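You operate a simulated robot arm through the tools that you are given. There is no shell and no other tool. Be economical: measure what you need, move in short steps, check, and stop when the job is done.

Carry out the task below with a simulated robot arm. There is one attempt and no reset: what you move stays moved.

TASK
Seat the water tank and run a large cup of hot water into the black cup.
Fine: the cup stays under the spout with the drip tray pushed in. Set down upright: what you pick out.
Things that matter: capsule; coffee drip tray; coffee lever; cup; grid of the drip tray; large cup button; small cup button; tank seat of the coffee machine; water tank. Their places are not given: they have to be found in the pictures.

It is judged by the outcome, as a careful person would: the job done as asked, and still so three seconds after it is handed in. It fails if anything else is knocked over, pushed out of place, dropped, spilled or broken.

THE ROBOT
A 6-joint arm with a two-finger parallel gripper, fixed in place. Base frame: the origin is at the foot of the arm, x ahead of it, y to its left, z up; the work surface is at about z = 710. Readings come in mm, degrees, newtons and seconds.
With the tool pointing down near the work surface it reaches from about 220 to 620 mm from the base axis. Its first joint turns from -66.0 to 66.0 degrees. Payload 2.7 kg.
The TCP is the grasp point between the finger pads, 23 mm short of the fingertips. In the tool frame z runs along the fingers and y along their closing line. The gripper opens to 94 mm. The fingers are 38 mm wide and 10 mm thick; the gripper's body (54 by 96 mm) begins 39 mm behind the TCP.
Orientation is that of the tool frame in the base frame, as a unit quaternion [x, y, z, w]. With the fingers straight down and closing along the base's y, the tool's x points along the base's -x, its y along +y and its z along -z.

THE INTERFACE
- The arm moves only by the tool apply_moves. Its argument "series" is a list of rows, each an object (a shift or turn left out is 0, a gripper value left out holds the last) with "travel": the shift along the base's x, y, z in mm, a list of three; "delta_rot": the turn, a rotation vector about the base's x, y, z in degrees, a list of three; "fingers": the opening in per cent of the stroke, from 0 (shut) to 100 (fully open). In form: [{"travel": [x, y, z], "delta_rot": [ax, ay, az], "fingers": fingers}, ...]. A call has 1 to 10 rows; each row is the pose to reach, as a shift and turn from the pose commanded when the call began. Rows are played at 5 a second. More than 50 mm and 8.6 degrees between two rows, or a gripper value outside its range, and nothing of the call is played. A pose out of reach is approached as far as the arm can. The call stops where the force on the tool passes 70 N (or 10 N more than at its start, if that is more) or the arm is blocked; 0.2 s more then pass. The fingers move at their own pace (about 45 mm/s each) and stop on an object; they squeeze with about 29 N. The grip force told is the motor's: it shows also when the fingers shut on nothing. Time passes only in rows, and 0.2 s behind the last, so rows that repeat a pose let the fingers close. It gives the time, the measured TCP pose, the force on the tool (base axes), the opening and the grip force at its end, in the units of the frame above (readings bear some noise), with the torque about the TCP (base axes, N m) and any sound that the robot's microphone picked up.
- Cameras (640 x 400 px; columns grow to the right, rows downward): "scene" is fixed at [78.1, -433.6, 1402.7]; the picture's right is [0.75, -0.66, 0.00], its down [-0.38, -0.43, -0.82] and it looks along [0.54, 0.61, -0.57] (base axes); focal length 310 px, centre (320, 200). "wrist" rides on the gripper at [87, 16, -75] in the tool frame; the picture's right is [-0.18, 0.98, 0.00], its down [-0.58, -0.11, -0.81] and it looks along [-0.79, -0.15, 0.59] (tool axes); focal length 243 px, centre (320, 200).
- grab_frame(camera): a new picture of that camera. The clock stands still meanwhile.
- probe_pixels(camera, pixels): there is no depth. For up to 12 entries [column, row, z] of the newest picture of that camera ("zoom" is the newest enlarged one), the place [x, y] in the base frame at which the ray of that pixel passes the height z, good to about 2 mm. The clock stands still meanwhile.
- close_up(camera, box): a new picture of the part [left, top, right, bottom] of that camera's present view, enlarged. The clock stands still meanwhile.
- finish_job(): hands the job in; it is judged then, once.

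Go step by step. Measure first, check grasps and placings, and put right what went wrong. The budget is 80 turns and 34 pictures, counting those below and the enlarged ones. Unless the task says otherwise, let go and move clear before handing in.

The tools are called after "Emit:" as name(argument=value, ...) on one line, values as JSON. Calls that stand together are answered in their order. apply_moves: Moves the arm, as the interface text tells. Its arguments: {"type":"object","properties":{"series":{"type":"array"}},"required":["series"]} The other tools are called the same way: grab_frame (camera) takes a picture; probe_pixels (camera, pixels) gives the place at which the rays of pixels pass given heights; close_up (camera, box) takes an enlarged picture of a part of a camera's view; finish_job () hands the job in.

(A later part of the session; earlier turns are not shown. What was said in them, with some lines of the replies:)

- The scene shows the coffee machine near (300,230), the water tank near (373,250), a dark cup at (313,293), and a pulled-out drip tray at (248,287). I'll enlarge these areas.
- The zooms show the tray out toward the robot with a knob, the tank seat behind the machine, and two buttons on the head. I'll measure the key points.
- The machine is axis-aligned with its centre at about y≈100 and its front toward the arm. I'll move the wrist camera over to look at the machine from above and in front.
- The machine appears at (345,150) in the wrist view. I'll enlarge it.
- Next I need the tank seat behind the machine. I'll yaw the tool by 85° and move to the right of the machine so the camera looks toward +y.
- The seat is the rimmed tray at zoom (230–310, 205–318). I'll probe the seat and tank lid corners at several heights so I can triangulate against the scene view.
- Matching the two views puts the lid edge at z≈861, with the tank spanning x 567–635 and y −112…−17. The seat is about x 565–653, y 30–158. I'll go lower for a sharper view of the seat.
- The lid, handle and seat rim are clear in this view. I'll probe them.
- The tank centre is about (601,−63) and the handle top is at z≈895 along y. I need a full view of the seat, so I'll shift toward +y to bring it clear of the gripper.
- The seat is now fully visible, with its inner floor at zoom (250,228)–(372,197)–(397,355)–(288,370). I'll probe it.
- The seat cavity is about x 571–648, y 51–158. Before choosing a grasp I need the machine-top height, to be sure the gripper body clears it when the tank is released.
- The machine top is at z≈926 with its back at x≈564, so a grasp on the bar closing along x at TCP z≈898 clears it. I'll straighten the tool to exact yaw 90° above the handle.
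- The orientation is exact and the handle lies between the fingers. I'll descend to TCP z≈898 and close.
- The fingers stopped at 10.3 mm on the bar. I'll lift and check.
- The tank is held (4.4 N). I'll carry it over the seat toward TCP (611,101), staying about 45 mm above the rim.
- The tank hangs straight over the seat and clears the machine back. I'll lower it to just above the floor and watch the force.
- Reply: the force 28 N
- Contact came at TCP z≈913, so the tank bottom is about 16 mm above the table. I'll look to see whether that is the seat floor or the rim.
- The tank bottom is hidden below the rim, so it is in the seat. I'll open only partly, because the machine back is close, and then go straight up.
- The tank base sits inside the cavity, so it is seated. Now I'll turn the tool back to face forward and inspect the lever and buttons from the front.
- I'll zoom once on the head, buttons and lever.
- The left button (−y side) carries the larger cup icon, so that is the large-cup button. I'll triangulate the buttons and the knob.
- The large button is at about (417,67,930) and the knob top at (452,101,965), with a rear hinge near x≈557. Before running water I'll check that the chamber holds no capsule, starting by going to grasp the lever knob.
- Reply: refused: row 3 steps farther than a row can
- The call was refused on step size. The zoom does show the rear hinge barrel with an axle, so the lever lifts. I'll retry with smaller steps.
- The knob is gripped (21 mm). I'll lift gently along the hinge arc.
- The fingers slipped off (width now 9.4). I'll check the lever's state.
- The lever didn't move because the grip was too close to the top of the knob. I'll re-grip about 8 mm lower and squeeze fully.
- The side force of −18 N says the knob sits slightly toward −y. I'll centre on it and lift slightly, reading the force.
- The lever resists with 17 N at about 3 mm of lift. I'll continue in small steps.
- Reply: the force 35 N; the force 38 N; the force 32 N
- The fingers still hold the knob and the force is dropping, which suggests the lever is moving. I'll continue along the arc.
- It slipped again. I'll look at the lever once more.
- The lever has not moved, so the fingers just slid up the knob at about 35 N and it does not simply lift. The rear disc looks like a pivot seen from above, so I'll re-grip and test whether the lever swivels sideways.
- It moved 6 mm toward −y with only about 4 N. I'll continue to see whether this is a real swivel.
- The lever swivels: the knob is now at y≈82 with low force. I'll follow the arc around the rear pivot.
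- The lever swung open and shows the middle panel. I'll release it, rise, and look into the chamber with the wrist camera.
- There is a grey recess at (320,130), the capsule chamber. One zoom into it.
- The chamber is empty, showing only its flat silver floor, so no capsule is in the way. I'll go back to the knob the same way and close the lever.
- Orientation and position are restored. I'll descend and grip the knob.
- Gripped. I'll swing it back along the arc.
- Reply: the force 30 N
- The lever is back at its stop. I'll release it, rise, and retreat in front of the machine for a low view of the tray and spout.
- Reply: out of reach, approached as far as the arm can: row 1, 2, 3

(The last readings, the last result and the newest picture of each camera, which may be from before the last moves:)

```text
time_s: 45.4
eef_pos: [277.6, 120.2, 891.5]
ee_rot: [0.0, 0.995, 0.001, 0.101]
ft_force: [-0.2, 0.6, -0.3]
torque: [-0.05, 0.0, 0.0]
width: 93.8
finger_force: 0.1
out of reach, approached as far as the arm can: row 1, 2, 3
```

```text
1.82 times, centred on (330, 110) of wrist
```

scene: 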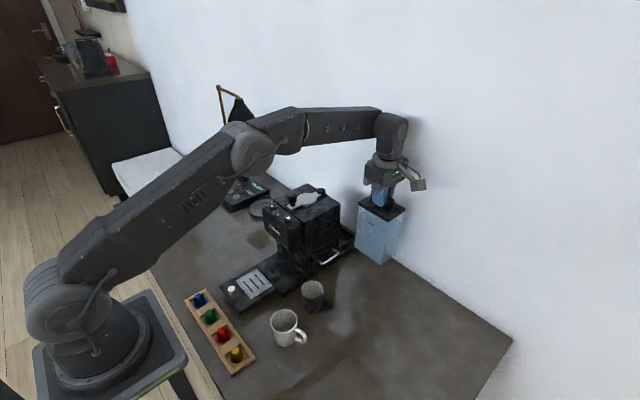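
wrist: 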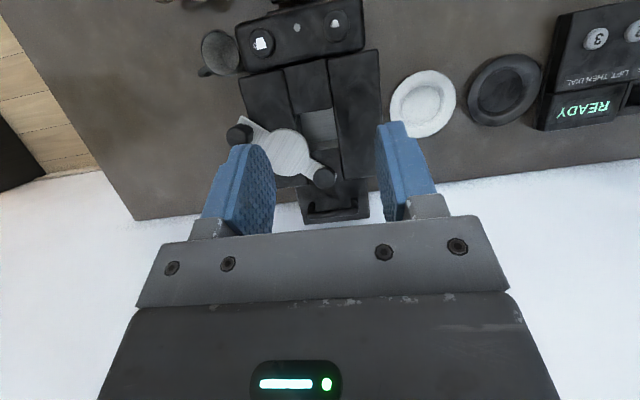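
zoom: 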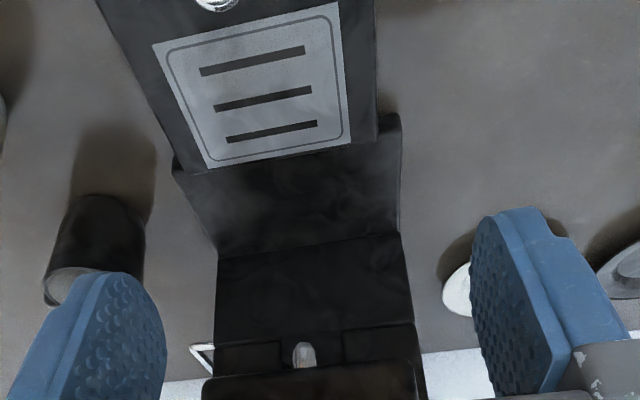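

I can see the spout at zoom (304,352) and the grid. I'll triangulate the grid, base plate and spout heights between the two views.

Emit:
probe_pixels(camera="zoom", pixels=[[205, 168, 735], [205, 168, 755], [350, 140, 735], [153, 45, 735], [153, 45, 755], [172, 165, 735], [172, 165, 755], [400, 117, 735], [220, 255, 735], [304, 360, 830], [304, 360, 860], [95, 200, 795]])

Emit:
probe_pixels(camera="scene", pixels=[[272.2, 285.7, 735], [272.2, 285.7, 755], [256.5, 269, 735], [251.2, 298.7, 735], [251.2, 298.7, 755], [278, 291.5, 735], [278, 291.5, 755], [231.3, 287.5, 755], [279.3, 242.4, 830], [279.3, 242.4, 860], [313, 287.5, 790], [306, 275.5, 735]])

```text
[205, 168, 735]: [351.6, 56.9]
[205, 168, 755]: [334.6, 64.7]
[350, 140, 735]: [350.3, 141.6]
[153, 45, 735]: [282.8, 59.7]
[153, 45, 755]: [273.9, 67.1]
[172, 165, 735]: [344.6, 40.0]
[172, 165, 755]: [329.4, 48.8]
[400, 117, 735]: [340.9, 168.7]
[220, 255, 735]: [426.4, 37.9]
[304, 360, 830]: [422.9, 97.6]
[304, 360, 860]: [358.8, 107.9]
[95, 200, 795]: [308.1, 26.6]
```

```text
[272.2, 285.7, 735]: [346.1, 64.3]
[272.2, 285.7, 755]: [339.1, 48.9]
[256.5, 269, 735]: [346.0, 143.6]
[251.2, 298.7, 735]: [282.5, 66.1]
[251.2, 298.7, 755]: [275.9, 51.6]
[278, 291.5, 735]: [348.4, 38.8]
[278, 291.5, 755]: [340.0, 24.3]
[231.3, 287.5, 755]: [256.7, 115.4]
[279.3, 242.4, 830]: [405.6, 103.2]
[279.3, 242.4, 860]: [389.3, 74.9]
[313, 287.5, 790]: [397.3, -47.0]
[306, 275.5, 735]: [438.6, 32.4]
```

The grid top is at z≈741 and the base plate at ≈734, so the tray slides over the plate. The grid spans x 280–346 and the spout is at about (407,100,833). I'll find the tray knob's height next.

Emit:
probe_pixels(camera="zoom", pixels=[[216, 2, 755], [216, 2, 775], [216, 2, 765], [80, 280, 800], [80, 280, 780], [145, 240, 710]])

Emit:
probe_pixels(camera="scene", pixels=[[231.3, 287.5, 765], [231.3, 287.5, 775], [312.2, 282, 790], [312.2, 299.5, 790], [301, 289, 790], [324, 291, 790], [333, 301, 770], [312, 311, 710]])

```text
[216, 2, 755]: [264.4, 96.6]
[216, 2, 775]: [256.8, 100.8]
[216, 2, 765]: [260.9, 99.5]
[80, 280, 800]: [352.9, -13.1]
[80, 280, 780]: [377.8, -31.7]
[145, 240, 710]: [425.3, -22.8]
```

```text
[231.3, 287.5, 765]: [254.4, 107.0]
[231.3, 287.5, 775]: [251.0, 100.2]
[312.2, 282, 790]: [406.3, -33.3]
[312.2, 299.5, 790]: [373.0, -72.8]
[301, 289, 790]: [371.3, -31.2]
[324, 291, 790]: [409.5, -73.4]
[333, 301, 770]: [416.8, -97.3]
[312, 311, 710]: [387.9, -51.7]
```

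The knob top is at (256,101,773). I'll straighten the tool above it first.

Emit:
apply_moves(series=[{"travel": [20, 0, 10], "delta_rot": [0, 6, 0], "fingers": 60}, {"travel": [20, 0, 0], "delta_rot": [0, 12, 0], "fingers": 60}, {"travel": [20, 0, 0], "delta_rot": [0, 12, 0], "fingers": 60}, {"travel": [20, 0, 0], "delta_rot": [0, 12, 0], "fingers": 60}])

```text
time_s: 46.4
eef_pos: [254.5, 103.9, 871.5]
ee_rot: [0.0, 1.0, 0.001, 0.0]
ft_force: [0.1, -0.2, -0.8]
torque: [-0.02, -0.03, 0.0]
width: 56.3
finger_force: 0.1
```

Emit:
apply_moves(series=[{"travel": [2, -2, -40]}, {"travel": [2, -2, -75]}, {"travel": [2, -2, -101]}, {"travel": [2, -2, -101], "fingers": 0}, {"travel": [2, -2, -101], "fingers": 0}, {"travel": [2, -2, -101], "fingers": 0}, {"travel": [2, -2, -101], "fingers": 0}, {"travel": [2, -2, -101], "fingers": 0}])

```text
time_s: 48.2
eef_pos: [257.8, 99.3, 770.3]
ee_rot: [0.0, 1.0, 0.001, 0.002]
ft_force: [-0.8, 18.3, -21.2]
torque: [0.15, -0.44, -0.1]
width: 20.0
finger_force: 44.7
```

The tray knob is gripped. I'll push it in along +x.

Emit:
apply_moves(series=[{"travel": [10, 1, 0]}, {"travel": [25, 1, 0]}, {"travel": [40, 1, 0]}, {"travel": [55, 1, 0]}, {"travel": [70, 1, 0]}, {"travel": [78, 1, 0]}, {"travel": [78, 1, 0]}])

```text
time_s: 49.8
eef_pos: [335.3, 100.8, 768.8]
ee_rot: [0.001, 1.0, 0.001, 0.0]
ft_force: [-0.3, -46.2, 46.5]
torque: [-0.67, 0.27, 0.31]
width: 20.2
finger_force: 45.3
```

It slid 78 mm freely in x, but there is some side and vertical load. I'll relieve that and continue in small steps.

Emit:
apply_moves(series=[{"travel": [0, -0.7, 1]}, {"travel": [3, -0.7, 1]}, {"travel": [6, -0.7, 1]}, {"travel": [6, -0.7, 1]}])

```text
time_s: 50.8
eef_pos: [339.1, 99.6, 770.5]
ee_rot: [0.0, 1.0, -0.002, -0.003]
ft_force: [1.6, -25.0, -43.1]
torque: [-0.06, -0.58, 0.12]
width: 20.4
finger_force: 45.4
```

Emit:
apply_moves(series=[{"travel": [3, -0.4, -0.5]}, {"travel": [6, -0.4, -0.5]}, {"travel": [9, -0.4, -0.5]}, {"travel": [9, -0.4, -0.5]}])

```text
time_s: 51.8
eef_pos: [344.0, 100.9, 770.8]
ee_rot: [-0.001, 1.0, -0.004, -0.008]
ft_force: [-42.9, 26.9, -13.9]
torque: [0.29, 0.58, -0.06]
width: 20.2
finger_force: 45.3
```

Fx of −43 N at x≈344 means the tray has hit its stop after about 87 mm of travel. I'll relieve the push, release, and rise clear.

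Emit:
apply_moves(series=[{"travel": [-4, 0, 0]}, {"travel": [-4, 0, 0], "fingers": 60}, {"travel": [-4, 0, 0], "fingers": 60}, {"travel": [-4, 0, 0], "fingers": 60}, {"travel": [-4, 0, 30], "fingers": 60}, {"travel": [-20, 0, 70], "fingers": 60}, {"travel": [-40, -30, 110], "fingers": 100}, {"travel": [-40, -60, 140], "fingers": 100}, {"travel": [-40, -90, 150], "fingers": 100}])

Emit:
close_up(camera="scene", box=[210, 230, 370, 330])

```text
refused: row 7 steps farther than a row can; nothing moved
```

```text
4.00 times, centred on (290, 280) of scene
```

zoom: 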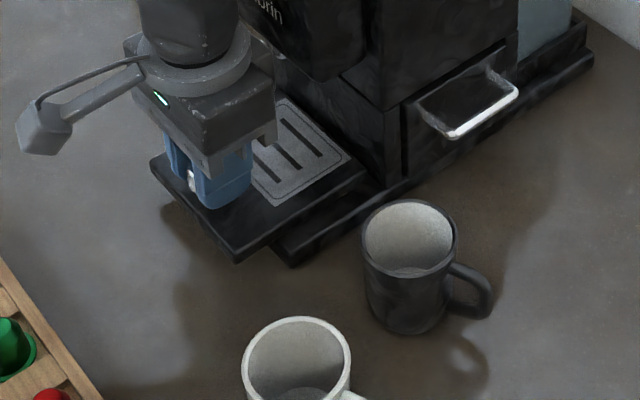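

Nothing moved because of the step limit, but the picture shows the tray fully in with the grid against the body. I'll measure the cup and release the knob.

Emit:
probe_pixels(camera="zoom", pixels=[[400, 317, 710], [368, 305, 710], [441, 310, 710], [400, 336, 710], [409, 240, 790], [409, 240, 800], [409, 240, 780], [363, 240, 790], [455, 240, 790], [409, 200, 790], [409, 280, 790], [485, 295, 760]])

Emit:
apply_moves(series=[{"travel": [-4, 0, 0]}, {"travel": [-4, 0, 0], "fingers": 60}, {"travel": [-4, 0, 0], "fingers": 60}, {"travel": [-4, 0, 0], "fingers": 60}, {"travel": [-4, 0, 30], "fingers": 60}, {"travel": [-15, 0, 70], "fingers": 60}, {"travel": [-25, -15, 105], "fingers": 80}, {"travel": [-25, -45, 140], "fingers": 100}, {"travel": [-25, -85, 160], "fingers": 100}])

```text
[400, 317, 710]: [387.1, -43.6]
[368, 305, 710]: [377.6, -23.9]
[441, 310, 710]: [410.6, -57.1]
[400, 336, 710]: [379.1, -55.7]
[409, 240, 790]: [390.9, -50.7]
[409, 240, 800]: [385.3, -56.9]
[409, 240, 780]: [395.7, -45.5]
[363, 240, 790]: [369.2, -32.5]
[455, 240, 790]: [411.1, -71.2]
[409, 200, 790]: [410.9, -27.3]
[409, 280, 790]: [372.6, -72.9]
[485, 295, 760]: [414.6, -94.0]
```

```text
time_s: 53.8
eef_pos: [320.9, 16.2, 931.7]
ee_rot: [0.0, 1.0, -0.001, 0.001]
ft_force: [0.5, 0.0, -1.1]
torque: [0.04, -0.01, 0.03]
width: 93.7
finger_force: 0.1
```

The tray knob is released and I'm clear. The cup must go under the head, so the gripper has to be tilted. One wrist picture will locate both cups precisely.

Emit:
close_up(camera="wrist", box=[140, 0, 400, 170])

```text
2.35 times, centred on (270, 85) of wrist
```

zoom: 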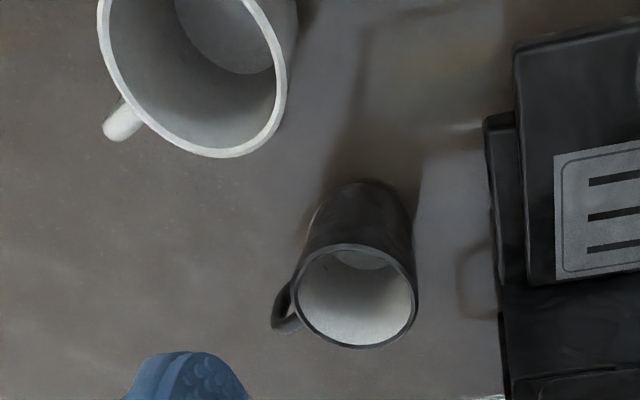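

Emit:
probe_pixels(camera="zoom", pixels=[[356, 296, 770], [356, 296, 780], [356, 296, 790], [295, 295, 780], [417, 300, 780], [355, 244, 780], [358, 347, 780], [364, 181, 710], [275, 328, 770], [240, 156, 790], [97, 15, 790], [108, 138, 770]])

Emit:
probe_pixels(camera="scene", pixels=[[312.25, 290, 770], [284, 320, 790], [271, 320, 790], [298, 322, 790], [286, 347, 710], [305, 337, 760]])

```text
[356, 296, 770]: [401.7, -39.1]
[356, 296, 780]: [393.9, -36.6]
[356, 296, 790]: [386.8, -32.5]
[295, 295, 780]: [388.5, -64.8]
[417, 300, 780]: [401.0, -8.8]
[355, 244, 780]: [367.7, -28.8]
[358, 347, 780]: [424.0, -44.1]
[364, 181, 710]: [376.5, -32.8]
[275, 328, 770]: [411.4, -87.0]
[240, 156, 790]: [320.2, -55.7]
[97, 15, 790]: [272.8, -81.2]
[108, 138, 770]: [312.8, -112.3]
```

```text
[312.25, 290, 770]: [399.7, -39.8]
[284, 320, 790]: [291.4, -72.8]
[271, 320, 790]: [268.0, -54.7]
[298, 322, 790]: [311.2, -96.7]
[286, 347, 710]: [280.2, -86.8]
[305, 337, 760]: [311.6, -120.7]
```

Both views agree: black cup centre (400.5,−39.5), rim z≈770, handle toward about −63°. I'll approach it with the tool tilted 45° and yawed 66°, so the handle stays clear of the fingers and the cup can later go under the head.

Emit:
apply_moves(series=[{"travel": [8, -5.6, 0], "delta_rot": [2.58, -3.98, 6.24]}, {"travel": [16, -11.2, 0], "delta_rot": [5.16, -7.96, 12.48]}, {"travel": [24, -16.8, 0], "delta_rot": [7.74, -11.94, 18.72]}, {"travel": [32, -22.4, 0], "delta_rot": [10.32, -15.92, 24.96]}, {"travel": [40, -28, 0], "delta_rot": [12.9, -19.9, 31.2]}, {"travel": [48, -33.6, 0], "delta_rot": [15.48, -23.88, 37.44]}, {"travel": [56, -39.2, 0], "delta_rot": [18.06, -27.86, 43.68]}, {"travel": [64, -44.8, 0], "delta_rot": [20.64, -31.84, 49.92]}, {"travel": [72, -50.4, 0], "delta_rot": [23.22, -35.82, 56.16]}, {"travel": [79, -57, 0], "delta_rot": [25.8, -39.8, 62.4]}])

```text
time_s: 56.0
eef_pos: [404.2, -42.5, 931.7]
ee_rot: [-0.503, 0.774, 0.208, 0.323]
ft_force: [0.2, 0.1, 0.2]
torque: [-0.03, 0.02, 0.0]
width: 93.8
finger_force: 0.1
```

The orientation is reached. I'll descend around the cup to z≈755.

Emit:
apply_moves(series=[{"travel": [-4, 1, -45]}, {"travel": [-4, 1, -90]}, {"travel": [-4, 1, -125]}, {"travel": [-4, 1, -150]}, {"travel": [-4, 1, -165]}, {"travel": [-4, 1, -177]}, {"travel": [-4, 1, -177]}])

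Emit:
close_up(camera="scene", box=[230, 230, 390, 330])

```text
time_s: 57.6
eef_pos: [400.5, -41.6, 757.1]
ee_rot: [-0.503, 0.775, 0.209, 0.322]
ft_force: [-0.1, -0.8, 0.2]
torque: [0.03, -0.01, -0.01]
width: 93.8
finger_force: 0.0
```

```text
4.00 times, centred on (310, 280) of scene
```

zoom: 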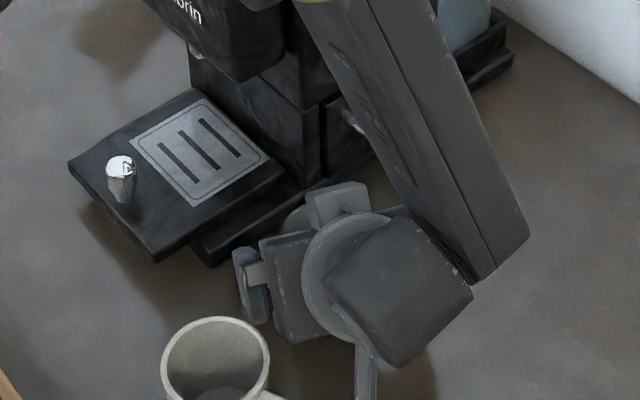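

The fingers straddle the cup with no contact. I'll close on it.

Emit:
apply_moves(series=[{"fingers": 40}, {"fingers": 40}, {"fingers": 40}, {"fingers": 40}, {"fingers": 40}])

```text
time_s: 58.8
eef_pos: [400.7, -41.8, 757.1]
ee_rot: [-0.502, 0.775, 0.208, 0.322]
ft_force: [-0.2, 0.2, 0.8]
torque: [-0.02, -0.01, -0.01]
width: 58.8
finger_force: 29.2
```

The cup is gripped (58.8 mm). Before planning the route under the head I'll check the head's front edge and underside with probes.

Emit:
probe_pixels(camera="scene", pixels=[[288.75, 249.5, 835], [288.75, 249.5, 845], [288.75, 249.5, 855], [288.75, 249.5, 865], [262.2, 208.6, 915], [262.2, 208.6, 905]])

Emit:
apply_moves(series=[{"travel": [0, 0, 10]}, {"travel": [0, 0, 40]}, {"travel": [0, 0, 75]}, {"travel": [0, 0, 105]}, {"travel": [0, 0, 105]}])

```text
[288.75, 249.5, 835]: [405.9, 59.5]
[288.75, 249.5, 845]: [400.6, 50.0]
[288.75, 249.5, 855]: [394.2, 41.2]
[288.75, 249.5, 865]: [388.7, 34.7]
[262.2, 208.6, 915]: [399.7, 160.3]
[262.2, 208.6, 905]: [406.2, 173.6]
```

```text
time_s: 60.0
eef_pos: [401.2, -42.5, 858.8]
ee_rot: [-0.503, 0.775, 0.209, 0.321]
ft_force: [-0.5, 0.5, -0.8]
torque: [0.01, 0.0, 0.03]
width: 58.7
finger_force: 28.5
```

The head underside is at about z 858 and its front at x≈395, so there is enough room. The cup is held at height, and I'll rotate it to face the machine (yaw −66°).

Emit:
apply_moves(series=[{"travel": [-1, 5, 0], "delta_rot": [0, 0, -8.25]}, {"travel": [-2, 10, 0], "delta_rot": [0, 0, -16.5]}, {"travel": [-3, 15, 0], "delta_rot": [0, 0, -24.75]}, {"travel": [-4, 20, 0], "delta_rot": [0, 0, -33]}, {"travel": [-5, 25, 0], "delta_rot": [0, 0, -41.25]}, {"travel": [-6, 30, 0], "delta_rot": [0, 0, -49.5]}, {"travel": [-7, 35, 0], "delta_rot": [0, 0, -57.75]}, {"travel": [-8, 39, 0], "delta_rot": [0, 0, -66]}, {"travel": [-8, 39, 0], "delta_rot": [0, 0, -66]}])

```text
time_s: 62.0
eef_pos: [403.0, -3.3, 873.8]
ee_rot: [0.009, 0.926, 0.013, 0.376]
ft_force: [-15.0, -41.8, -7.9]
torque: [-0.65, 0.09, 0.95]
width: 58.4
finger_force: 28.8
out of reach, approached as far as the arm can: row 8, 9
```

There is a side force of −42 N in y: at this height the +y finger touches the side of the head. I'm backing off toward −y now.

Emit:
apply_moves(series=[{"travel": [4, -15, 0], "delta_rot": [0, 0, 0]}, {"travel": [8, -30, 0]}, {"travel": [12, -40, 0]}, {"travel": [12, -40, 0]}])

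```text
time_s: 63.0
eef_pos: [417.9, -39.2, 874.9]
ee_rot: [0.0, 0.923, 0.001, 0.384]
ft_force: [0.0, -0.1, -1.5]
torque: [0.01, 0.02, 0.01]
width: 58.7
finger_force: 29.1
out of reach, approached as far as the arm can: row 1
```

I'm free again with the cup still held. I'll lower beside the head at y≈−20, low enough to pass under it.

Emit:
apply_moves(series=[{"travel": [-4, 10, -10]}, {"travel": [-8, 19, -30]}, {"travel": [-8, 19, -60]}, {"travel": [-8, 19, -80]}, {"travel": [-8, 19, -80]}])

```text
time_s: 64.2
eef_pos: [426.6, -37.6, 830.3]
ee_rot: [0.0, 0.925, 0.014, 0.38]
ft_force: [-0.9, 0.5, -0.7]
torque: [0.0, 0.0, 0.01]
width: 58.4
finger_force: 28.8
out of reach, approached as far as the arm can: row 2, 3, 4, 5
```

Tilted 45° and facing straight in, the arm cannot get close enough on this side. The +y side gives more reach with the tool yawed about −20°, so I'll raise the cup high above the machine and cross over.

Emit:
apply_moves(series=[{"travel": [0, -3, 45], "delta_rot": [0, 0, 0]}, {"travel": [0, -3, 90], "delta_rot": [0, 0, 0]}, {"travel": [0, -3, 135], "delta_rot": [0, 0, -5]}, {"travel": [0, -3, 180], "delta_rot": [0, 0, -10]}, {"travel": [0, -3, 225], "delta_rot": [0, 0, -15]}, {"travel": [0, -3, 250], "delta_rot": [0, 0, -20]}, {"travel": [0, -3, 250], "delta_rot": [0, 0, -20]}])

```text
time_s: 65.8
eef_pos: [427.2, -39.1, 1079.3]
ee_rot: [0.161, 0.91, -0.066, 0.378]
ft_force: [0.0, 0.7, -1.8]
torque: [-0.01, 0.03, 0.02]
width: 58.6
finger_force: 28.8
```

The cup is high and upright, with orientation as planned. I'll check what stands on the +y side before going down there.

Emit:
probe_pixels(camera="scene", pixels=[[271, 193, 740], [233.4, 210, 720], [211.5, 189, 720], [262, 208, 715], [248.5, 211, 715], [262, 217, 715], [272, 200, 715], [245, 182, 760]])

Emit:
apply_moves(series=[{"travel": [0, 39, 0]}, {"travel": [0, 78, 0]}, {"travel": [0, 117, 0]}, {"travel": [0, 156, 0]}, {"travel": [0, 195, 0]}, {"travel": [-6, 234, 0]}, {"travel": [-12, 265, 0]}, {"travel": [-12, 265, 0]}])

```text
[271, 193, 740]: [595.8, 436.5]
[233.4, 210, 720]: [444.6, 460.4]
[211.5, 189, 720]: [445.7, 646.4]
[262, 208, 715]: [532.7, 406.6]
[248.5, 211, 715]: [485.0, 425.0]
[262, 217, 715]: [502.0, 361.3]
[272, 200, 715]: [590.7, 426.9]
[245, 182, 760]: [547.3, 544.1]
```

```text
time_s: 67.6
eef_pos: [419.4, 224.7, 1076.9]
ee_rot: [0.161, 0.909, -0.067, 0.378]
ft_force: [-0.3, 0.1, -1.2]
torque: [0.0, 0.02, 0.04]
width: 58.3
finger_force: 29.4
```

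The space at (410,225) is clear down to the table. I'll lower there to z≈797, just above tray level.

Emit:
apply_moves(series=[{"travel": [-4, 4, -45]}, {"travel": [-8, 4, -90]}, {"travel": [-10, 4, -135]}, {"travel": [-10, 4, -180]}, {"travel": [-10, 4, -225]}, {"travel": [-10, 4, -260]}, {"travel": [-10, 4, -280]}, {"travel": [-10, 4, -280]}])

```text
time_s: 69.4
eef_pos: [407.4, 227.1, 798.6]
ee_rot: [0.161, 0.909, -0.067, 0.378]
ft_force: [0.0, 0.4, -1.4]
torque: [0.01, 0.0, -0.02]
width: 58.6
finger_force: 28.6
```

That pose is reached. Now I'll slide toward −y under the head, with x reduced to 393.

Emit:
apply_moves(series=[{"travel": [-8, -10, -1]}, {"travel": [-14, -25, -1]}, {"travel": [-14, -45, -1]}, {"travel": [-14, -65, -1]}, {"travel": [-14, -65, -1]}])

```text
time_s: 70.6
eef_pos: [393.6, 160.5, 797.0]
ee_rot: [0.16, 0.91, -0.066, 0.378]
ft_force: [0.1, 0.6, -0.6]
torque: [-0.01, -0.02, -0.01]
width: 58.6
finger_force: 29.3
```

Emit:
apply_moves(series=[{"travel": [0, -12, 0]}, {"travel": [0, -24, 0]}, {"travel": [0, -36, 0]}, {"travel": [0, -48, 0]}, {"travel": [0, -58, 0]}, {"travel": [0, -58, 0]}])

```text
time_s: 71.2
eef_pos: [390.2, 149.5, 797.0]
ee_rot: [0.148, 0.913, -0.063, 0.374]
ft_force: [-14.8, 6.6, 7.3]
torque: [-0.35, -0.98, 0.21]
width: 58.7
finger_force: 29.0
stopped in row 2: the force on the tool passed its limit at 80 N (the readings are from after the stop); the commanded pose is now the measured one
```

The tool was stopped at about z≈850, which by the torque arm means the gripper's upper corner met the head's lower front edge. I'll back off in x and reduce the yaw so that corner moves forward less.

Emit:
apply_moves(series=[{"travel": [-8, 5, 0]}, {"travel": [-10, 8, 0], "delta_rot": [0, 0, 6]}, {"travel": [-10, 8, 0], "delta_rot": [0, 0, 13]}, {"travel": [-8, 8, 0], "delta_rot": [0, 0, 18]}, {"travel": [-8, 8, 0], "delta_rot": [0, 0, 18]}])

```text
time_s: 72.4
eef_pos: [382.5, 156.9, 795.7]
ee_rot: [0.003, 0.925, -0.002, 0.38]
ft_force: [0.0, -1.0, -1.4]
torque: [-0.01, -0.02, 0.01]
width: 58.5
finger_force: 29.4
```

I'm at yaw 0 and clear. I'll move to (390,101) in small steps.

Emit:
apply_moves(series=[{"travel": [4, -12, 0]}, {"travel": [7, -24, 0]}, {"travel": [8, -36, 0]}, {"travel": [8, -48, 0]}, {"travel": [8, -56, 0]}, {"travel": [8, -56, 0]}])

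```text
time_s: 73.8
eef_pos: [393.0, 102.1, 796.7]
ee_rot: [0.005, 0.925, -0.003, 0.38]
ft_force: [-0.4, 0.4, -0.7]
torque: [-0.01, 0.01, 0.01]
width: 58.6
finger_force: 28.7
```

I'm in position with no contact. I'll nudge +2 in x and lower until the cup touches the grid.

Emit:
apply_moves(series=[{"travel": [2, -1, 0]}, {"travel": [2, -1, -4]}, {"travel": [2, -1, -7]}, {"travel": [2, -1, -9]}, {"travel": [2, -1, -9]}])

```text
time_s: 75.0
eef_pos: [393.3, 100.3, 788.0]
ee_rot: [0.005, 0.924, -0.003, 0.382]
ft_force: [-18.6, -3.0, 25.8]
torque: [0.31, -0.97, 0.24]
width: 58.8
finger_force: 29.6
```

The cup is on the grid (fz +26 N). I'll relax slightly and see what load remains.

Emit:
apply_moves(series=[{"travel": [-1.5, 0, 1]}, {"travel": [-2, 0, 1.5]}, {"travel": [-2, 0, 1.5]}])

Emit:
close_up(camera="scene", box=[210, 190, 370, 290])

```text
time_s: 75.8
eef_pos: [390.9, 100.3, 788.2]
ee_rot: [0.004, 0.925, -0.003, 0.381]
ft_force: [1.3, -1.5, 4.6]
torque: [-0.03, -0.21, -0.03]
width: 58.5
finger_force: 28.6
```

```text
4.00 times, centred on (290, 240) of scene
```

zoom: 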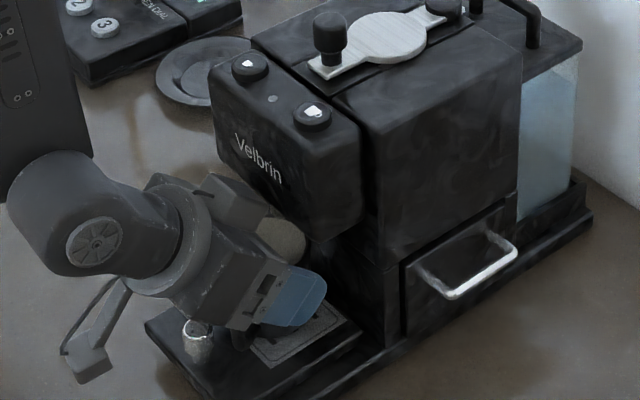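

The cup stands on the grid under the head, the machine hasn't moved, and almost no load remains. I'll open the fingers and back out a little along the tool axis.

Emit:
apply_moves(series=[{"fingers": 100}, {"fingers": 100}, {"fingers": 100}, {"fingers": 100}, {"travel": [-4, 0, 3], "fingers": 100}, {"travel": [-8, 0, 6], "fingers": 100}, {"travel": [-12, 0, 9], "fingers": 100}, {"travel": [-12, 0, 9], "fingers": 100}])

```text
time_s: 77.6
eef_pos: [379.2, 100.5, 797.7]
ee_rot: [0.004, 0.925, -0.004, 0.38]
ft_force: [-0.2, -0.1, -0.1]
torque: [0.04, 0.01, 0.01]
width: 93.8
finger_force: 0.0
```

It backed out cleanly. I'll continue back and up while reducing the tilt.

Emit:
apply_moves(series=[{"travel": [-6, 0, 8], "delta_rot": [0, 3, 0]}, {"travel": [-11, 0, 18], "delta_rot": [0, 7, 0]}, {"travel": [-16, 0, 28], "delta_rot": [0, 12, 0]}, {"travel": [-20, 0, 40], "delta_rot": [0, 17, 0]}, {"travel": [-24, 0, 55], "delta_rot": [0, 22, 0]}, {"travel": [-24, 0, 55], "delta_rot": [0, 22, 0]}])

```text
time_s: 79.0
eef_pos: [351.6, 98.0, 847.2]
ee_rot: [0.004, 0.979, -0.009, 0.202]
ft_force: [0.3, -0.7, 0.0]
torque: [0.01, -0.05, 0.01]
width: 94.1
finger_force: 0.1
out of reach, approached as far as the arm can: row 5, 6
```

The fingers are above the rim and clear. I'll rise, straighten, and close the fingers for pressing the button.

Emit:
apply_moves(series=[{"travel": [-3, 0, 25], "delta_rot": [0, 6, 0]}, {"travel": [-4, 0, 60], "delta_rot": [0, 12, 0]}, {"travel": [-4, 0, 100], "delta_rot": [0, 18, 0], "fingers": 0}, {"travel": [-4, 0, 145], "delta_rot": [0, 23, 0], "fingers": 0}, {"travel": [20, -10, 160], "delta_rot": [0, 23, 0], "fingers": 0}, {"travel": [45, -22, 160], "delta_rot": [0, 23, 0], "fingers": 0}, {"travel": [66, -32, 155], "delta_rot": [0, 23, 0], "fingers": 0}, {"travel": [66, -32, 140], "delta_rot": [0, 23, 0], "fingers": 0}, {"travel": [66, -32, 140], "delta_rot": [0, 23, 0], "fingers": 0}])

```text
time_s: 81.0
eef_pos: [386.7, 64.7, 954.8]
ee_rot: [0.002, 0.995, -0.093, 0.033]
ft_force: [-1.3, 0.4, 0.0]
torque: [-0.02, 0.01, 0.04]
width: 0.0
finger_force: 28.6
out of reach, approached as far as the arm can: row 1, 2, 3, 4, 5, 6, 7, 8, 9
```

The arm is only partly reaching the commanded pose (it reads z 955, slightly rolled). I'll raise straight up first and re-read.

Emit:
apply_moves(series=[{"travel": [0, 0, 40]}, {"travel": [0, 0, 80]}, {"travel": [0, 0, 80]}])

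```text
time_s: 81.8
eef_pos: [385.2, 61.8, 1029.2]
ee_rot: [0.003, 0.993, -0.111, 0.04]
ft_force: [0.2, 0.2, -0.1]
torque: [0.04, -0.03, 0.0]
width: 0.2
finger_force: 29.1
out of reach, approached as far as the arm can: row 1, 2, 3
```

It isn't a problem: the tool is rolled about 13°, which is fine for a button press. I'll position the closed fingertips above the large-cup button at (417,67).

Emit:
apply_moves(series=[{"travel": [15, 1, 0]}, {"travel": [30, 2, 0]}, {"travel": [30, 2, -30]}, {"travel": [30, 2, -60]}, {"travel": [30, 2, -60]}])

```text
time_s: 83.0
eef_pos: [412.9, 63.8, 965.3]
ee_rot: [0.003, 0.994, -0.101, 0.038]
ft_force: [0.6, -0.2, 0.4]
torque: [0.01, 0.0, 0.0]
width: 0.0
finger_force: 28.9
out of reach, approached as far as the arm can: row 1, 2, 3, 4, 5
5 turns are left
```

Only 5 turns are left. I'll press down progressively on the large button and then rise.

Emit:
apply_moves(series=[{"travel": [2, 1, -6]}, {"travel": [2, 1, -10]}, {"travel": [2, 1, -13]}, {"travel": [2, 1, -16]}, {"travel": [2, 1, -17]}, {"travel": [2, 1, -5]}, {"travel": [2, 1, 10]}])

```text
time_s: 84.6
eef_pos: [413.7, 63.3, 971.5]
ee_rot: [0.002, 0.994, -0.102, 0.037]
ft_force: [0.1, -0.1, 0.7]
torque: [0.02, 0.02, 0.0]
width: 0.0
finger_force: 29.0
out of reach, approached as far as the arm can: row 7
heard: click
4 turns are left
```

A click was heard, so the button went down. I'll rise clear and wait while listening.

Emit:
apply_moves(series=[{"travel": [-5, -10, 40]}, {"travel": [-15, -30, 70]}, {"travel": [-15, -50, 80]}, {"travel": [-15, -50, 80]}, {"travel": [-15, -50, 80]}, {"travel": [-15, -50, 80]}, {"travel": [-15, -50, 80]}, {"travel": [-15, -50, 80]}, {"travel": [-15, -50, 80]}, {"travel": [-15, -50, 80]}])

Emit:
close_up(camera="scene", box=[230, 200, 350, 290])

```text
time_s: 86.8
eef_pos: [395.2, 1.5, 1047.8]
ee_rot: [0.0, 0.992, -0.118, 0.038]
ft_force: [0.4, -0.3, 0.2]
torque: [-0.01, 0.03, -0.04]
width: 0.0
finger_force: 29.0
out of reach, approached as far as the arm can: row 1, 2, 3, 4, 5, 6, 7, 8, 9, 10
```

```text
4.44 times, centred on (290, 245) of scene
3 turns are left
```

zoom: 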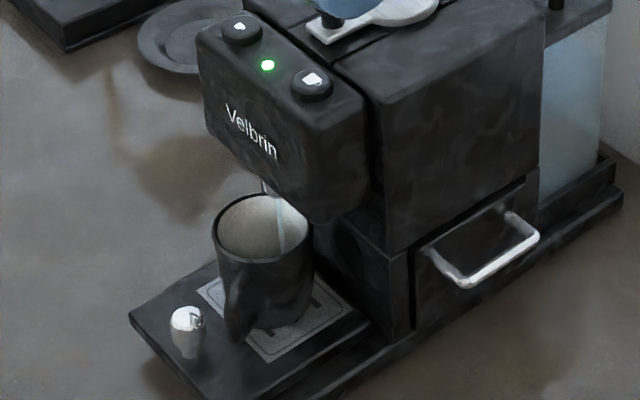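

The LED is green and water is running into the black cup. I'll wait for it to fill.

Emit:
apply_moves(series=[{"travel": [0, 0, 0]}, {"travel": [0, 0, 0]}, {"travel": [0, 0, 0]}, {"travel": [0, 0, 0]}, {"travel": [0, 0, 0]}, {"travel": [0, 0, 0]}, {"travel": [0, 0, 0]}, {"travel": [0, 0, 0]}, {"travel": [0, 0, 0]}, {"travel": [0, 0, 0]}])

Emit:
apply_moves(series=[{"travel": [0, 0, 0]}, {"travel": [0, 0, 0]}, {"travel": [0, 0, 0]}, {"travel": [0, 0, 0]}, {"travel": [0, 0, 0]}, {"travel": [0, 0, 0]}, {"travel": [0, 0, 0]}, {"travel": [0, 0, 0]}, {"travel": [0, 0, 0]}, {"travel": [0, 0, 0]}])

Emit:
apply_moves(series=[{"travel": [0, 0, 0]}, {"travel": [0, 0, 0]}, {"travel": [0, 0, 0]}, {"travel": [0, 0, 0]}, {"travel": [0, 0, 0]}, {"travel": [0, 0, 0]}, {"travel": [0, 0, 0]}, {"travel": [0, 0, 0]}, {"travel": [0, 0, 0]}, {"travel": [0, 0, 0]}])

Emit:
apply_moves(series=[{"travel": [0, 0, 0]}, {"travel": [0, 0, 0]}, {"travel": [0, 0, 0]}, {"travel": [0, 0, 0]}, {"travel": [0, 0, 0]}, {"travel": [0, 0, 0]}, {"travel": [0, 0, 0]}, {"travel": [0, 0, 0]}, {"travel": [0, 0, 0]}, {"travel": [0, 0, 0]}])

```text
time_s: 89.0
eef_pos: [396.0, 2.1, 1047.6]
ee_rot: [0.0, 0.992, -0.119, 0.038]
ft_force: [0.7, -0.2, -0.4]
torque: [-0.01, -0.03, -0.05]
width: 0.0
finger_force: 29.1
```

```text
time_s: 91.2
eef_pos: [397.3, 2.0, 1047.6]
ee_rot: [0.0, 0.992, -0.118, 0.037]
ft_force: [-0.5, -0.1, 0.6]
torque: [0.04, 0.04, 0.0]
width: 0.0
finger_force: 29.1
```

```text
time_s: 93.4
eef_pos: [394.9, 1.3, 1047.5]
ee_rot: [-0.001, 0.992, -0.117, 0.037]
ft_force: [0.4, -0.2, 0.3]
torque: [0.01, 0.02, -0.01]
width: 0.0
finger_force: 29.2
```

```text
time_s: 95.6
eef_pos: [395.0, 1.8, 1048.0]
ee_rot: [-0.001, 0.992, -0.118, 0.038]
ft_force: [0.4, -0.6, -0.1]
torque: [-0.02, -0.01, 0.01]
width: 0.0
finger_force: 28.5
2 turns are left
```

Nothing new is heard, and several calls can share one turn, so I'll wait longer to let the run end before handing in.

Emit:
apply_moves(series=[{"travel": [0, 0, 0]}, {"travel": [0, 0, 0]}, {"travel": [0, 0, 0]}, {"travel": [0, 0, 0]}, {"travel": [0, 0, 0]}, {"travel": [0, 0, 0]}, {"travel": [0, 0, 0]}, {"travel": [0, 0, 0]}, {"travel": [0, 0, 0]}, {"travel": [0, 0, 0]}])

Emit:
apply_moves(series=[{"travel": [0, 0, 0]}, {"travel": [0, 0, 0]}, {"travel": [0, 0, 0]}, {"travel": [0, 0, 0]}, {"travel": [0, 0, 0]}, {"travel": [0, 0, 0]}, {"travel": [0, 0, 0]}, {"travel": [0, 0, 0]}, {"travel": [0, 0, 0]}, {"travel": [0, 0, 0]}])

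Emit:
apply_moves(series=[{"travel": [0, 0, 0]}, {"travel": [0, 0, 0]}, {"travel": [0, 0, 0]}, {"travel": [0, 0, 0]}, {"travel": [0, 0, 0]}, {"travel": [0, 0, 0]}, {"travel": [0, 0, 0]}, {"travel": [0, 0, 0]}, {"travel": [0, 0, 0]}, {"travel": [0, 0, 0]}])

Emit:
apply_moves(series=[{"travel": [0, 0, 0]}, {"travel": [0, 0, 0]}, {"travel": [0, 0, 0]}, {"travel": [0, 0, 0]}, {"travel": [0, 0, 0]}, {"travel": [0, 0, 0]}, {"travel": [0, 0, 0]}, {"travel": [0, 0, 0]}, {"travel": [0, 0, 0]}, {"travel": [0, 0, 0]}])

Emit:
apply_moves(series=[{"travel": [0, 0, 0]}, {"travel": [0, 0, 0]}, {"travel": [0, 0, 0]}, {"travel": [0, 0, 0]}, {"travel": [0, 0, 0]}, {"travel": [0, 0, 0]}, {"travel": [0, 0, 0]}, {"travel": [0, 0, 0]}, {"travel": [0, 0, 0]}, {"travel": [0, 0, 0]}])

Emit:
apply_moves(series=[{"travel": [0, 0, 0]}, {"travel": [0, 0, 0]}, {"travel": [0, 0, 0]}, {"travel": [0, 0, 0]}, {"travel": [0, 0, 0]}, {"travel": [0, 0, 0]}, {"travel": [0, 0, 0]}, {"travel": [0, 0, 0]}, {"travel": [0, 0, 0]}, {"travel": [0, 0, 0]}])

Emit:
apply_moves(series=[{"travel": [0, 0, 0]}, {"travel": [0, 0, 0]}, {"travel": [0, 0, 0]}, {"travel": [0, 0, 0]}, {"travel": [0, 0, 0]}, {"travel": [0, 0, 0]}, {"travel": [0, 0, 0]}, {"travel": [0, 0, 0]}, {"travel": [0, 0, 0]}, {"travel": [0, 0, 0]}])

Emit:
apply_moves(series=[{"travel": [0, 0, 0]}, {"travel": [0, 0, 0]}, {"travel": [0, 0, 0]}, {"travel": [0, 0, 0]}, {"travel": [0, 0, 0]}, {"travel": [0, 0, 0]}, {"travel": [0, 0, 0]}, {"travel": [0, 0, 0]}, {"travel": [0, 0, 0]}, {"travel": [0, 0, 0]}])

```text
time_s: 97.8
eef_pos: [395.6, 1.3, 1046.4]
ee_rot: [-0.001, 0.992, -0.118, 0.038]
ft_force: [0.2, -0.5, -0.2]
torque: [0.01, 0.01, -0.02]
width: 0.0
finger_force: 28.8
```

```text
time_s: 100.0
eef_pos: [395.6, 1.2, 1048.0]
ee_rot: [-0.001, 0.992, -0.118, 0.038]
ft_force: [0.5, -0.1, -0.4]
torque: [0.0, 0.02, 0.0]
width: 0.0
finger_force: 28.9
```

```text
time_s: 102.2
eef_pos: [394.5, 1.6, 1048.6]
ee_rot: [-0.001, 0.992, -0.118, 0.037]
ft_force: [0.9, 0.1, -0.5]
torque: [0.0, -0.02, 0.02]
width: 0.0
finger_force: 28.8
```

```text
time_s: 104.4
eef_pos: [395.3, -0.1, 1047.2]
ee_rot: [-0.001, 0.992, -0.119, 0.038]
ft_force: [0.0, -0.6, 0.0]
torque: [0.02, 0.02, -0.03]
width: 0.0
finger_force: 29.3
```

```text
time_s: 106.6
eef_pos: [393.8, 1.0, 1048.1]
ee_rot: [-0.001, 0.992, -0.119, 0.038]
ft_force: [-0.7, -0.2, 0.2]
torque: [-0.02, 0.02, -0.01]
width: 0.0
finger_force: 29.2
```

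```text
time_s: 108.8
eef_pos: [396.8, 2.3, 1048.7]
ee_rot: [-0.002, 0.992, -0.118, 0.039]
ft_force: [0.8, 0.4, 0.2]
torque: [-0.01, 0.01, 0.03]
width: 0.0
finger_force: 29.1
```

```text
time_s: 111.0
eef_pos: [395.7, 2.4, 1046.7]
ee_rot: [-0.001, 0.992, -0.117, 0.037]
ft_force: [1.0, 0.2, -0.5]
torque: [0.01, 0.03, -0.01]
width: 0.1
finger_force: 28.4
```

```text
time_s: 113.2
eef_pos: [395.9, 1.9, 1048.1]
ee_rot: [-0.001, 0.992, -0.118, 0.038]
ft_force: [0.0, 0.0, 0.5]
torque: [-0.01, 0.04, -0.02]
width: 0.0
finger_force: 28.7
1 turns are left
```

About 28 s have passed since the press, and the arm is clear with nothing touching it; I have no pictures left to check the final level. Tank seated, chamber seen empty, lever closed, tray in, and large-cup hot water was last seen running into the black cup: handing in.

Emit:
finish_job()

```text
The job is handed in.
```

The tank is seated, the drip tray is pushed in, and I pressed the large-cup button with the black cup under the spout. My last picture, about 2 s after the press, showed water running into the cup. I waited about 28 s after the press but had no pictures left to confirm the final level.

On the way, the gripper bumped the machine's head twice, once at about 42 N and once at 80 N. A picture afterwards showed the machine had not moved.
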